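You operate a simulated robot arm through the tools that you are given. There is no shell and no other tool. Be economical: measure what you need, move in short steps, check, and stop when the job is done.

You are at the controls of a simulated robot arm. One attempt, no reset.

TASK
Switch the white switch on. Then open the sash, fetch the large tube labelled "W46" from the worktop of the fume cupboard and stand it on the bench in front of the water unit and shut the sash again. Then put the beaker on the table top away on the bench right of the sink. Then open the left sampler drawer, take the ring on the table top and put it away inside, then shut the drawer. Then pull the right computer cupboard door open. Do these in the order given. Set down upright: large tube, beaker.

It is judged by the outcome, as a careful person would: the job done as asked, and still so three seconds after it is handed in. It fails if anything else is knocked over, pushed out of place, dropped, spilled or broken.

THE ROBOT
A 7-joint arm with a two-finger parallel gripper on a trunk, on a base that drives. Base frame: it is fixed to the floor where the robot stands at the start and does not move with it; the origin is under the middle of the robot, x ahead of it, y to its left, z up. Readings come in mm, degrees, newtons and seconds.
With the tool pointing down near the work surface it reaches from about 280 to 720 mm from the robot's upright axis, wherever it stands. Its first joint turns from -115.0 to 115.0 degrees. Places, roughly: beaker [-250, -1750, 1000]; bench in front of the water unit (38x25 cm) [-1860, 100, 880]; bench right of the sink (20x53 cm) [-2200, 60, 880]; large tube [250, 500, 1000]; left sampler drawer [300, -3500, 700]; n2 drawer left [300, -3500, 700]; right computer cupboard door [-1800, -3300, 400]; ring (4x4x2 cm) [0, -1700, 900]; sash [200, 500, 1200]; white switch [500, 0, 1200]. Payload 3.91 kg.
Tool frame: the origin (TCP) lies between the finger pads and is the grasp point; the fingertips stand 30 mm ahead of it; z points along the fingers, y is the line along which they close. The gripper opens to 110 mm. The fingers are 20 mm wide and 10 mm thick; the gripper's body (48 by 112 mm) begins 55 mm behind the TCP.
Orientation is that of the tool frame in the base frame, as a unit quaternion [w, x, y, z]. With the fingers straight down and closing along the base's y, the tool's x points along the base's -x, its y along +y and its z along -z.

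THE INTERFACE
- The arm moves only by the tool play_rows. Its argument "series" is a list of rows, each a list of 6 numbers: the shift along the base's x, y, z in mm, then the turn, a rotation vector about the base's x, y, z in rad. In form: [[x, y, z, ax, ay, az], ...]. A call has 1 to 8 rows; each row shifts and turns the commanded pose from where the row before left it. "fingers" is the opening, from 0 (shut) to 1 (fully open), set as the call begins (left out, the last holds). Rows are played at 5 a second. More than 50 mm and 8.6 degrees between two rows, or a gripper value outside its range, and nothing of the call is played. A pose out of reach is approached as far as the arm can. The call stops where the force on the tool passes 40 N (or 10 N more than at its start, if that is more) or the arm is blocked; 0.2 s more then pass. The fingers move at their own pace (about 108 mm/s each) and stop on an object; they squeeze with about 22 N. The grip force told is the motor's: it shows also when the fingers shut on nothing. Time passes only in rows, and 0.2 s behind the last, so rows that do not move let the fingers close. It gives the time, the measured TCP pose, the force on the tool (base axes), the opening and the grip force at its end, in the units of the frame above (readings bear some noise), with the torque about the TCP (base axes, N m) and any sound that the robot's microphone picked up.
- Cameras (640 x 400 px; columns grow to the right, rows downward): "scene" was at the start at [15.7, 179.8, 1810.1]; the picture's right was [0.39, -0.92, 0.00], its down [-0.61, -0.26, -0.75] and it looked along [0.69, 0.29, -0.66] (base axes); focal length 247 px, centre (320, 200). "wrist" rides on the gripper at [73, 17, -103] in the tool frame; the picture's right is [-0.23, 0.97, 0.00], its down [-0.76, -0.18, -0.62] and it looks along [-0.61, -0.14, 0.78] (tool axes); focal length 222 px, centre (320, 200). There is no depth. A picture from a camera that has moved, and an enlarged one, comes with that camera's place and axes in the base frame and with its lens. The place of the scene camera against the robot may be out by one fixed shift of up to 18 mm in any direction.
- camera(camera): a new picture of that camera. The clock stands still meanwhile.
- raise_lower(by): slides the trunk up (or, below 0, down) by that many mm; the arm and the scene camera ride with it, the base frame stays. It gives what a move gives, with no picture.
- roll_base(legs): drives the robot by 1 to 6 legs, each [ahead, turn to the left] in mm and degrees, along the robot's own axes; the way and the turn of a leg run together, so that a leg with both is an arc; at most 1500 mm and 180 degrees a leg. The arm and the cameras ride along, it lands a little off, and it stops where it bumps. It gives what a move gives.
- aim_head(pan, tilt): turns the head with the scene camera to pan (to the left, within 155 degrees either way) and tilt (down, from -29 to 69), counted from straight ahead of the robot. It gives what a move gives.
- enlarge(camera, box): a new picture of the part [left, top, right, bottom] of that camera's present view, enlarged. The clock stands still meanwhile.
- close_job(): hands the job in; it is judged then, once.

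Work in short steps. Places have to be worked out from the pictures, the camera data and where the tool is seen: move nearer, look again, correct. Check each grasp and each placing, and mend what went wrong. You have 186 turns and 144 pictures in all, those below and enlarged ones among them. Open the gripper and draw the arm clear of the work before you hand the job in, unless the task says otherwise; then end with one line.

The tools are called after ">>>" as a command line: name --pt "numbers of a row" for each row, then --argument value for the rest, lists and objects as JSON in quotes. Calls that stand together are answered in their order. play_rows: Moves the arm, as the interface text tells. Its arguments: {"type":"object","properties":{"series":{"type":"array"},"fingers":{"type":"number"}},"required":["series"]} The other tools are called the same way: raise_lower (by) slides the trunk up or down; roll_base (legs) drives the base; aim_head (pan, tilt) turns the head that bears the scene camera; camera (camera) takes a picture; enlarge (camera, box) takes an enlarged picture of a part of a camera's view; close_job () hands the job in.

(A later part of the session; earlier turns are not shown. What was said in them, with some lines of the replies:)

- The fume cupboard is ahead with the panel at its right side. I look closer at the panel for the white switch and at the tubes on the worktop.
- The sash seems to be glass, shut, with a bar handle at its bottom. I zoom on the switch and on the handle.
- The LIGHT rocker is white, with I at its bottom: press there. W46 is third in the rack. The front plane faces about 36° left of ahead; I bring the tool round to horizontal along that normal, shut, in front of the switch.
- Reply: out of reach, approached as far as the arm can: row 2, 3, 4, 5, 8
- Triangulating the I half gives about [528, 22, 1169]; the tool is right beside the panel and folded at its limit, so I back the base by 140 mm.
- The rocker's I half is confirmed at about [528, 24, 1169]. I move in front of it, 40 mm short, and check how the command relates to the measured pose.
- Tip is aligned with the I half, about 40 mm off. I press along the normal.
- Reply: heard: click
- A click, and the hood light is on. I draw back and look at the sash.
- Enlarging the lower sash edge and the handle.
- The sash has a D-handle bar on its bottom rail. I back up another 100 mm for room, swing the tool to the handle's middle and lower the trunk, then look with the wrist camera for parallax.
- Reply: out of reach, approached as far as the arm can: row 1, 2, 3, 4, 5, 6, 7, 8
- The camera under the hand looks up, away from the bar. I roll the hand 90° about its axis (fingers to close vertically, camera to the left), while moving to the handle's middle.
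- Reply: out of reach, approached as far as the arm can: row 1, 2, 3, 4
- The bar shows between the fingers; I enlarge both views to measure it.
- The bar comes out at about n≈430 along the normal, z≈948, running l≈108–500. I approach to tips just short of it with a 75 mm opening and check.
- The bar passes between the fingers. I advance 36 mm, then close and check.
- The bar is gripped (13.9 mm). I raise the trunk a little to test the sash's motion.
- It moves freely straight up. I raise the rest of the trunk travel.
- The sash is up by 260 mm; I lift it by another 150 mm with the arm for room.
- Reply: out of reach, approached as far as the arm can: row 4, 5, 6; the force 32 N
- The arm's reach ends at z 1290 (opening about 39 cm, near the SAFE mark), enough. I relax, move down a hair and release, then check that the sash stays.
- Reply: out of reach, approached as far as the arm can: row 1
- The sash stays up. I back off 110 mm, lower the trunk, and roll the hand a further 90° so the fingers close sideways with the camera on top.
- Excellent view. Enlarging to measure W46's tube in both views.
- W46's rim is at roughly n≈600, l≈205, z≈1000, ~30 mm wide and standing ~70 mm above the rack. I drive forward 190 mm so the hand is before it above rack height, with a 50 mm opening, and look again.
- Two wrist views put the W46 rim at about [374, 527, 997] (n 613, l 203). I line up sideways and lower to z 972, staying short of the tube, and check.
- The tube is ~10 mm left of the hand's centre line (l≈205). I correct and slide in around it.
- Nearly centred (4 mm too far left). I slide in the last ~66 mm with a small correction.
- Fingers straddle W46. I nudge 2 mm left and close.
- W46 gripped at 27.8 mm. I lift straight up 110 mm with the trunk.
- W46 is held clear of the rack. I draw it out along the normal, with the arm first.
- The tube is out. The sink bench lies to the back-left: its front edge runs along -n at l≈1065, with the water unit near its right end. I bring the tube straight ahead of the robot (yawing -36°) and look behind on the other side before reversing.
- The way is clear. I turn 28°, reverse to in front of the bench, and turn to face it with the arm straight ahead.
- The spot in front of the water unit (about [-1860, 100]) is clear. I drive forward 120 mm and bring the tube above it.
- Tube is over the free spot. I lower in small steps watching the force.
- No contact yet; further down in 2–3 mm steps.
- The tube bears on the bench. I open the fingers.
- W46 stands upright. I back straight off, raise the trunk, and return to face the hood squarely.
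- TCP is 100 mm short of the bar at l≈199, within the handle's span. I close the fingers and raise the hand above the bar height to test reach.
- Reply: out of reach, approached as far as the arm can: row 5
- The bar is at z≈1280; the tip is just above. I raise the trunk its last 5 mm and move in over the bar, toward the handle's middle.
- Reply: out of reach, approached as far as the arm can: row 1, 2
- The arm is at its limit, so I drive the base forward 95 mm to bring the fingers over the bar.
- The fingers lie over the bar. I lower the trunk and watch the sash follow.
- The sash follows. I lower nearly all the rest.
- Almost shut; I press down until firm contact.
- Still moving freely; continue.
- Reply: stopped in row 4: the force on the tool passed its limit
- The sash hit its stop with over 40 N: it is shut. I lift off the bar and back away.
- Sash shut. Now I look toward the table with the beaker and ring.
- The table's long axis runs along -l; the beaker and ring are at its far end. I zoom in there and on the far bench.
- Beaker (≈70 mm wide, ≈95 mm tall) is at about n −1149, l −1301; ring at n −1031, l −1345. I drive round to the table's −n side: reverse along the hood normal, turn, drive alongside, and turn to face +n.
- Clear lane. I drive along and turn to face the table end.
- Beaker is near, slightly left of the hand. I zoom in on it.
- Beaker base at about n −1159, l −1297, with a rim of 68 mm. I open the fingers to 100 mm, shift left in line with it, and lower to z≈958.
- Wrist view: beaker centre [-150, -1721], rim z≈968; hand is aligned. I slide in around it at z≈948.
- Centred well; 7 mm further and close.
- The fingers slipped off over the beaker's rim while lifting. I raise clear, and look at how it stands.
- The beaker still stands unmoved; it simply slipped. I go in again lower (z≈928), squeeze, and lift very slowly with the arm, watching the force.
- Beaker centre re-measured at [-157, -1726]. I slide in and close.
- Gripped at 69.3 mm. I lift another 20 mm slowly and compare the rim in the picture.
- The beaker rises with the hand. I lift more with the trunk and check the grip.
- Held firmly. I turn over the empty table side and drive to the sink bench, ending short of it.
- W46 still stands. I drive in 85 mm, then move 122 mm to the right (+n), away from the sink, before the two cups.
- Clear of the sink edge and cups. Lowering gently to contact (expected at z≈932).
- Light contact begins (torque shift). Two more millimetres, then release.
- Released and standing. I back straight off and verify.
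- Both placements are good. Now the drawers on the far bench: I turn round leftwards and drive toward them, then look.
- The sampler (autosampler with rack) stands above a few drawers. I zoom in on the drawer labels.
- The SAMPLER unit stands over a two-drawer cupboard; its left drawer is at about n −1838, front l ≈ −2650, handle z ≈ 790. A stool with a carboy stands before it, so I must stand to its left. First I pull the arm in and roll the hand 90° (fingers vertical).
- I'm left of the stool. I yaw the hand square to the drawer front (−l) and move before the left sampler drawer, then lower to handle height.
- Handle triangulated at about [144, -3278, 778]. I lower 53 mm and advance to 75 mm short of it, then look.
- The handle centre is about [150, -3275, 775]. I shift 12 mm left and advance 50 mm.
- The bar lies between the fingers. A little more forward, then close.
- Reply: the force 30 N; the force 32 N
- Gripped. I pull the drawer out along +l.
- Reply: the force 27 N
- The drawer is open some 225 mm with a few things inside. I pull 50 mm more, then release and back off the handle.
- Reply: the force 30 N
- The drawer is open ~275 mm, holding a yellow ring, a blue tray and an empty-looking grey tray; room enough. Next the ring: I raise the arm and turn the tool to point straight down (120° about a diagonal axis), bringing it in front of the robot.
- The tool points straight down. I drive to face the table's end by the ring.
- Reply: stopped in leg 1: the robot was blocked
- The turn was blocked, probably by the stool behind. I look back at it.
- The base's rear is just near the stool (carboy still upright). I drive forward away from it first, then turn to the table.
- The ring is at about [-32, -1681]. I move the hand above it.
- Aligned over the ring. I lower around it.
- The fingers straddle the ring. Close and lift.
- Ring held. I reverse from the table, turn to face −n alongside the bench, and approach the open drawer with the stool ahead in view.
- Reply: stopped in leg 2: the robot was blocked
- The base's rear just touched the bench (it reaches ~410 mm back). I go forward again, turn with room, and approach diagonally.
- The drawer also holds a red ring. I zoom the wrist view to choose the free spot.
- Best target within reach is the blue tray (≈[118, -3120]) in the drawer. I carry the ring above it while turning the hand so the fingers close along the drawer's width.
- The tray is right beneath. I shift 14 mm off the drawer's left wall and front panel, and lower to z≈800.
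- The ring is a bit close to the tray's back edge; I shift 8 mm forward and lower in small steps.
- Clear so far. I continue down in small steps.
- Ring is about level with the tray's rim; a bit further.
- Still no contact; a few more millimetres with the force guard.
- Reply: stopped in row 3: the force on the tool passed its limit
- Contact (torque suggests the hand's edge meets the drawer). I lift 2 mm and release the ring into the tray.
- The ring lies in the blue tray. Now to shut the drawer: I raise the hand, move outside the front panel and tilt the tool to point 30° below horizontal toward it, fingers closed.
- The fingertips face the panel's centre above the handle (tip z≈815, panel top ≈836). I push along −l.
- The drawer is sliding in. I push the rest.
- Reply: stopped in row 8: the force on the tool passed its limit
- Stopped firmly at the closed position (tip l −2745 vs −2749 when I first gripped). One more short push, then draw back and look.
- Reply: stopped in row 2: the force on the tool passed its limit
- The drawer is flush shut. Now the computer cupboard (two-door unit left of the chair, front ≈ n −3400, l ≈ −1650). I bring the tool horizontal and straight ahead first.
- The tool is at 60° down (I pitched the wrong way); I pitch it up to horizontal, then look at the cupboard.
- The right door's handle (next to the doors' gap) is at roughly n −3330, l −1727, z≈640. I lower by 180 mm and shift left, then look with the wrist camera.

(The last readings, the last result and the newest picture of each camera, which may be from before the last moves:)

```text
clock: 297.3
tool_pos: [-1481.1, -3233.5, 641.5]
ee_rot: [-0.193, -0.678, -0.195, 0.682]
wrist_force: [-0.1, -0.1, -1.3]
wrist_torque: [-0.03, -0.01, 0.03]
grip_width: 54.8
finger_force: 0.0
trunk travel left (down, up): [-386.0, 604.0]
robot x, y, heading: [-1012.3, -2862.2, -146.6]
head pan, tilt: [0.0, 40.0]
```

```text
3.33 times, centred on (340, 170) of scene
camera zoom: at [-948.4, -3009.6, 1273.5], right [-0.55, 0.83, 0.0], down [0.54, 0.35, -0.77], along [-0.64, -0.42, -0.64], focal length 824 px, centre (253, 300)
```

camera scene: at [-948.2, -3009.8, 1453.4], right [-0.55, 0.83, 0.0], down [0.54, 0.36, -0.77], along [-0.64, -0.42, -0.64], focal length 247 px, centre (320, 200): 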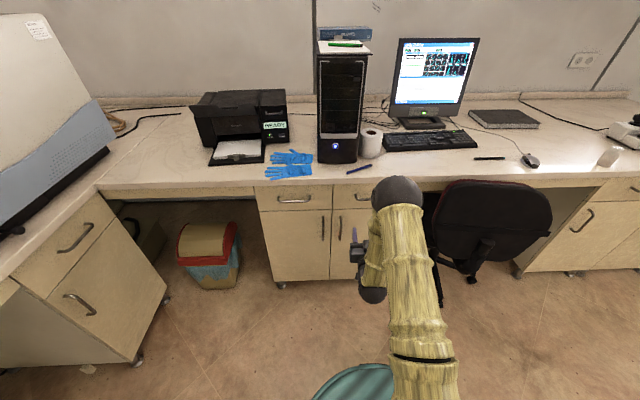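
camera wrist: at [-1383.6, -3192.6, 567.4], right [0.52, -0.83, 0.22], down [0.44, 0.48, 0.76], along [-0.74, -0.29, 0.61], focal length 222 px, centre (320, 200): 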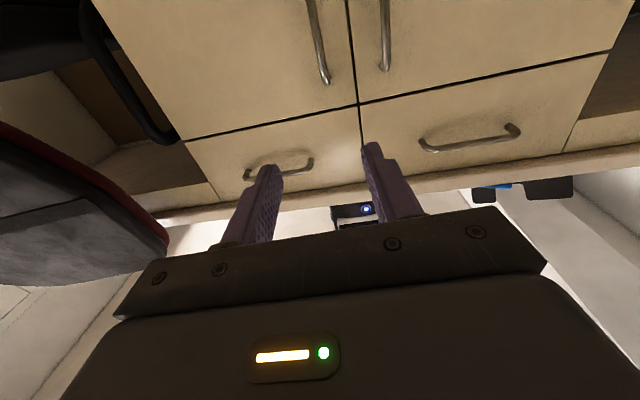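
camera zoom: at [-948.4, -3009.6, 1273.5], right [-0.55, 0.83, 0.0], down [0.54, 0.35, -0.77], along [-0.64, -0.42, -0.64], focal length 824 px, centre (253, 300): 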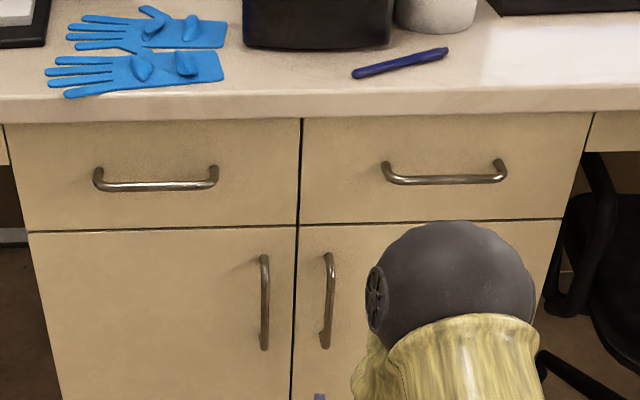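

Handle (right door) spans z≈500–636 at n≈−3383, l≈−1720. I lower to z 573 and drive forward 150 mm.

>>> raise_lower --by -66

>>> roll_base --legs '[[150, 0]]'

>>> camera --camera "wrist"

```text
clock: 298.3
tool_pos: [-1481.1, -3234.2, 574.4]
ee_rot: [-0.194, -0.678, -0.195, 0.681]
wrist_force: [-0.3, 0.9, 0.3]
wrist_torque: [-0.01, 0.01, 0.01]
grip_width: 55.0
finger_force: 0.0
trunk travel left (down, up): [-320.0, 670.0]
robot x, y, heading: [-1011.4, -2863.2, -146.5]
head pan, tilt: [0.0, 40.0]
```

```text
clock: 299.7
tool_pos: [-1599.9, -3315.7, 574.2]
ee_rot: [-0.196, -0.679, -0.196, 0.68]
wrist_force: [0.5, 0.7, -0.5]
wrist_torque: [-0.01, -0.02, 0.0]
grip_width: 55.0
finger_force: 0.0
trunk travel left (down, up): [-320.0, 670.0]
robot x, y, heading: [-1130.0, -2943.2, -146.3]
head pan, tilt: [0.0, 40.0]
```

```text
11 pictures are left
camera wrist: at [-1502.6, -3273.9, 501.4], right [0.52, -0.82, 0.22], down [0.44, 0.48, 0.76], along [-0.73, -0.3, 0.61], focal length 222 px, centre (320, 200)
```

wrist: 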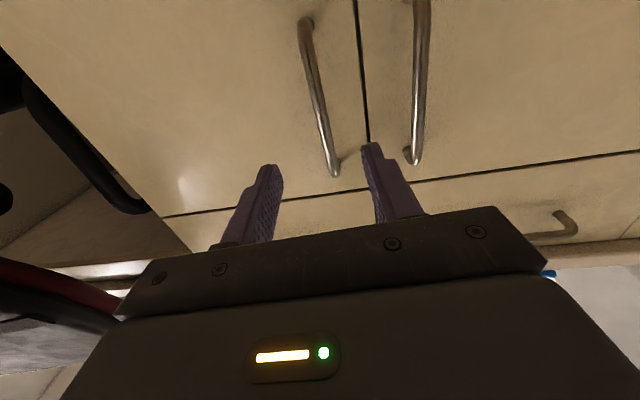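

The handle lies between the fingers. I advance ~100 mm along the tool axis and close.

>>> play_rows --pt "-21.6 -13.9 0 0 0 0" --pt "-21.6 -13.9 0 0 0 0" --pt "-21.6 -13.9 0 0 0 0" --pt "-17 -11 0 0 0 0"

>>> play_rows --pt "0 0 0 0 0 0" --pt "0 0 0 0 0 0" --fingers 0

>>> camera --camera "wrist"

```text
clock: 300.7
tool_pos: [-1680.4, -3368.2, 574.8]
ee_rot: [-0.196, -0.678, -0.197, 0.68]
wrist_force: [0.4, 0.6, -0.4]
wrist_torque: [-0.02, -0.02, 0.01]
grip_width: 55.4
finger_force: 0.0
trunk travel left (down, up): [-320.0, 670.0]
robot x, y, heading: [-1129.7, -2943.3, -146.3]
head pan, tilt: [0.0, 40.0]
```

```text
clock: 301.3
tool_pos: [-1679.6, -3369.8, 575.1]
ee_rot: [-0.196, -0.678, -0.196, 0.681]
wrist_force: [4.5, -5.8, -1.2]
wrist_torque: [-0.19, -0.23, 0.07]
grip_width: 11.2
finger_force: 45.5
trunk travel left (down, up): [-320.0, 670.0]
robot x, y, heading: [-1128.0, -2940.5, -146.4]
head pan, tilt: [0.0, 40.0]
```

```text
10 pictures are left
camera wrist: at [-1582.7, -3327.7, 501.8], right [0.52, -0.82, 0.23], down [0.44, 0.48, 0.76], along [-0.73, -0.3, 0.61], focal length 222 px, centre (320, 200)
```

wrist: 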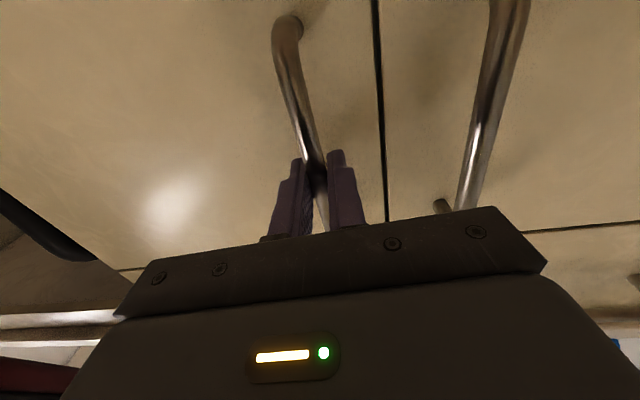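

Gripped (11.2 mm). The hinge is on the right (l≈−1395). I pull along the arc to about 30°, yawing slightly.

>>> play_rows --pt "19.6 21.1 0 0 0 0.044" --pt "17.6 22.3 0 0 0 0.044" --pt "15.6 23.9 0 0 0 0.044" --pt "13.5 24.8 0 0 0 0.044"

>>> play_rows --pt "11.2 26.3 0 0 0 0.044" --pt "8.9 26.9 0 0 0 0.044"

>>> camera --camera "scene"

```text
clock: 302.3
tool_pos: [-1613.4, -3275.8, 574.7]
ee_rot: [-0.255, -0.658, -0.256, 0.661]
wrist_force: [24.9, -11.8, 0.7]
wrist_torque: [0.16, -0.47, 0.16]
grip_width: 11.6
finger_force: 44.4
trunk travel left (down, up): [-320.0, 670.0]
robot x, y, heading: [-1128.9, -2939.1, -146.4]
head pan, tilt: [0.0, 40.0]
```

```text
clock: 302.8
tool_pos: [-1600.4, -3244.2, 574.9]
ee_rot: [-0.278, -0.649, -0.276, 0.653]
wrist_force: [5.8, -1.5, 6.6]
wrist_torque: [0.52, -0.54, 0.01]
grip_width: 11.6
finger_force: 44.5
trunk travel left (down, up): [-320.0, 670.0]
robot x, y, heading: [-1129.6, -2943.3, -146.2]
head pan, tilt: [0.0, 40.0]
stopped in row 2: the force on the tool passed its limit (the readings are from after the stop); the commanded pose is now the measured one
```

```text
9 pictures are left
camera scene: at [-1066.7, -3089.4, 1207.5], right [-0.56, 0.83, 0.0], down [0.53, 0.36, -0.77], along [-0.64, -0.43, -0.64], focal length 247 px, centre (320, 200)
```

scene: 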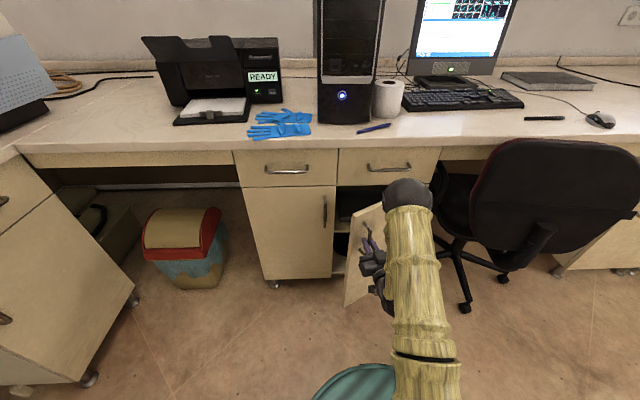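

The door stands about 26–30° open; the arm is folded to its limit. I release, back the base 150 mm, and look before pushing it wider from inside.

>>> play_rows --pt "0 0 0 0 0 0" --pt "0 0 0 0 0 0" --fingers 0.6

>>> roll_base --legs '[[-150, 0]]'

>>> play_rows --pt "18 -25 0 0 0 0" --pt "18 -25 0 0 0 0" --pt "18 -25 0 0 0 0" --fingers 0

>>> camera --camera "scene"

```text
clock: 303.4
tool_pos: [-1600.5, -3243.5, 573.7]
ee_rot: [-0.276, -0.65, -0.275, 0.652]
wrist_force: [0.2, 0.5, 0.2]
wrist_torque: [0.02, 0.03, -0.01]
grip_width: 65.9
finger_force: 0.0
trunk travel left (down, up): [-320.0, 670.0]
robot x, y, heading: [-1129.9, -2940.3, -146.3]
head pan, tilt: [0.0, 40.0]
```

```text
clock: 304.8
tool_pos: [-1475.1, -3159.7, 574.2]
ee_rot: [-0.276, -0.65, -0.275, 0.652]
wrist_force: [-0.4, 0.4, 0.6]
wrist_torque: [0.01, 0.0, 0.0]
grip_width: 65.9
finger_force: 0.0
trunk travel left (down, up): [-320.0, 670.0]
robot x, y, heading: [-1004.4, -2855.6, -146.4]
head pan, tilt: [0.0, 40.0]
```

```text
clock: 305.6
tool_pos: [-1419.3, -3235.6, 571.2]
ee_rot: [-0.275, -0.65, -0.274, 0.653]
wrist_force: [-0.9, 0.9, 0.3]
wrist_torque: [0.03, 0.05, 0.0]
grip_width: 0.0
finger_force: 21.9
trunk travel left (down, up): [-320.0, 670.0]
robot x, y, heading: [-1001.4, -2860.7, -146.2]
head pan, tilt: [0.0, 40.0]
```

```text
8 pictures are left
camera scene: at [-941.9, -3004.9, 1207.5], right [-0.56, 0.83, 0.0], down [0.53, 0.36, -0.77], along [-0.64, -0.43, -0.64], focal length 247 px, centre (320, 200)
```

scene: 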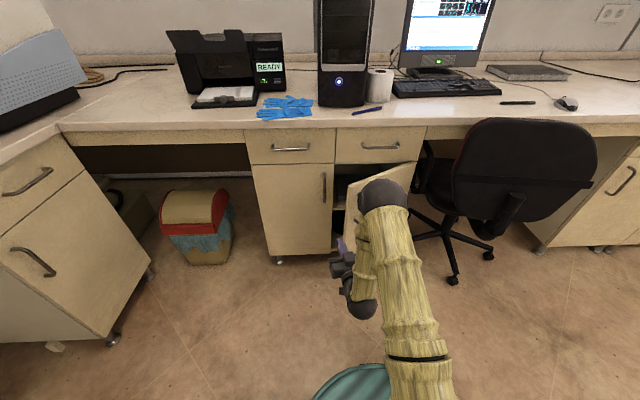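

The free edge is at about n −3237, l −1730, as predicted. I slide the closed fingers in left of it and behind the edge.

>>> play_rows --pt "-30.6 -22.5 0 0 0 0" --pt "-30.6 -22.5 0 0 0 0" --pt "-30.6 -22.5 0 0 0 0" --pt "-30.6 -22.5 0 0 0 0" --pt "-30.6 -22.5 0 0 0 0"

>>> camera --camera "wrist"

```text
clock: 306.8
tool_pos: [-1574.8, -3348.2, 570.4]
ee_rot: [-0.276, -0.65, -0.274, 0.653]
wrist_force: [-0.2, 0.0, -0.1]
wrist_torque: [0.02, 0.0, -0.02]
grip_width: 0.0
finger_force: 22.4
trunk travel left (down, up): [-320.0, 670.0]
robot x, y, heading: [-1007.1, -2858.4, -146.2]
head pan, tilt: [0.0, 40.0]
```

```text
7 pictures are left
camera wrist: at [-1490.6, -3284.8, 496.4], right [0.7, -0.68, 0.23], down [0.31, 0.57, 0.76], along [-0.64, -0.46, 0.61], focal length 222 px, centre (320, 200)
```

wrist: 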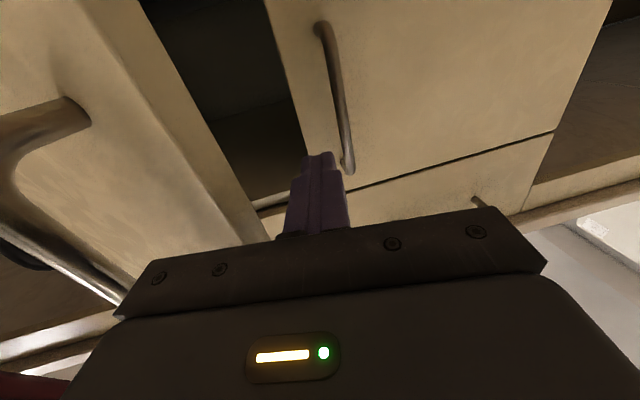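

The fingers are behind the door's free edge. I sweep along the edge's arc to swing it further open.

>>> play_rows --pt "-9.5 12.9 0 0 0 0" --pt "-8.3 11.3 0 0 0 0" --pt "13.3 25.9 0 0 0 0" --pt "13.3 25.9 0 0 0 0" --pt "7.7 31.7 0 0 0 0" --pt "6.9 31.1 0 0 0 0" --pt "2.1 32.6 0 0 0 0" --pt "2.7 31.8 0 0 0 0"

>>> camera --camera "scene"

```text
clock: 308.6
tool_pos: [-1547.7, -3139.7, 575.7]
ee_rot: [-0.276, -0.649, -0.274, 0.653]
wrist_force: [-0.7, 0.0, -0.9]
wrist_torque: [0.0, 0.03, 0.02]
grip_width: 0.0
finger_force: 21.8
trunk travel left (down, up): [-320.0, 670.0]
robot x, y, heading: [-1003.6, -2854.6, -146.2]
head pan, tilt: [0.0, 40.0]
```

```text
6 pictures are left
camera scene: at [-941.7, -3005.5, 1207.4], right [-0.56, 0.83, 0.0], down [0.53, 0.36, -0.77], along [-0.64, -0.43, -0.64], focal length 247 px, centre (320, 200)
```

scene: 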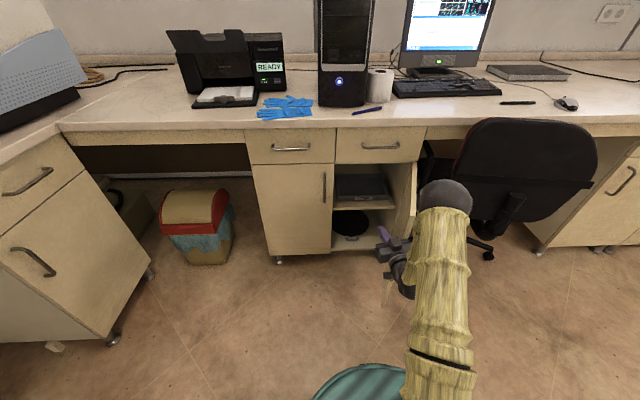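

The door is well open (~60°). One slight further push, then I withdraw left and back off.

>>> play_rows --pt "0 22 0 0 0 0" --pt "0 22 0 0 0 0" --pt "18 -24 0 0 0 0" --pt "18 -24 0 0 0 0"

>>> roll_base --legs '[[-250, 0]]'

>>> camera --camera "scene"

```text
clock: 309.6
tool_pos: [-1510.8, -3144.8, 571.9]
ee_rot: [-0.276, -0.649, -0.274, 0.654]
wrist_force: [-0.3, 0.5, -0.3]
wrist_torque: [-0.02, 0.06, 0.01]
grip_width: 0.0
finger_force: 22.6
trunk travel left (down, up): [-320.0, 670.0]
robot x, y, heading: [-1001.8, -2857.5, -146.2]
head pan, tilt: [0.0, 40.0]
```

```text
clock: 311.4
tool_pos: [-1303.9, -3002.7, 573.5]
ee_rot: [-0.274, -0.65, -0.272, 0.654]
wrist_force: [0.5, 0.6, 0.2]
wrist_torque: [0.01, -0.01, -0.03]
grip_width: 0.0
finger_force: 21.9
trunk travel left (down, up): [-320.0, 670.0]
robot x, y, heading: [-796.4, -2716.9, -146.8]
head pan, tilt: [0.0, 40.0]
```

```text
5 pictures are left
camera scene: at [-734.3, -2867.1, 1207.4], right [-0.55, 0.83, 0.0], down [0.54, 0.35, -0.77], along [-0.64, -0.42, -0.64], focal length 247 px, centre (320, 200)
```

scene: 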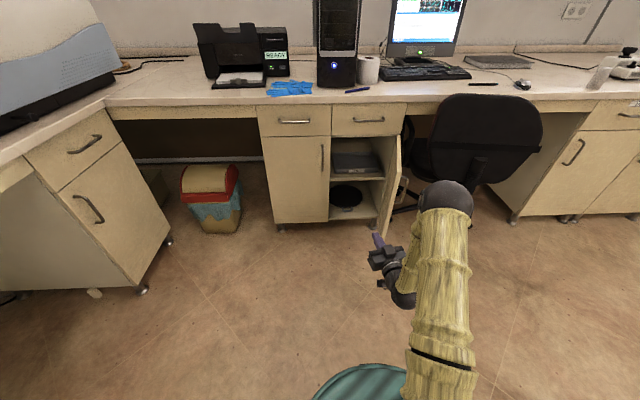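

The right door stands wide open and the chair is untouched. I open the gripper and hand in.

>>> play_rows --pt "0 0 0 0 0 0" --pt "0 0 0 0 0 0" --pt "0 0 0 0 0 0" --fingers 0.6

>>> close_job

```text
clock: 312.2
tool_pos: [-1304.8, -3003.6, 572.9]
ee_rot: [-0.275, -0.651, -0.273, 0.653]
wrist_force: [0.0, -0.2, -0.9]
wrist_torque: [-0.02, 0.04, -0.02]
grip_width: 66.1
finger_force: 0.0
trunk travel left (down, up): [-320.0, 670.0]
robot x, y, heading: [-796.6, -2720.3, -146.4]
head pan, tilt: [0.0, 40.0]
```

```text
The job is handed in.
```

All tasks were carried out in the order given and the job is handed in: light on, W46 on the bench, sash shut, beaker right of the sink, ring in the blue tray inside the shut left sampler drawer, and the right computer cupboard door open about 75°; on the way the beaker slipped from the grip once without moving or tipping, and the base was blocked twice, once while turning near the carboy stool and once against the far bench, with nothing seen to shift.
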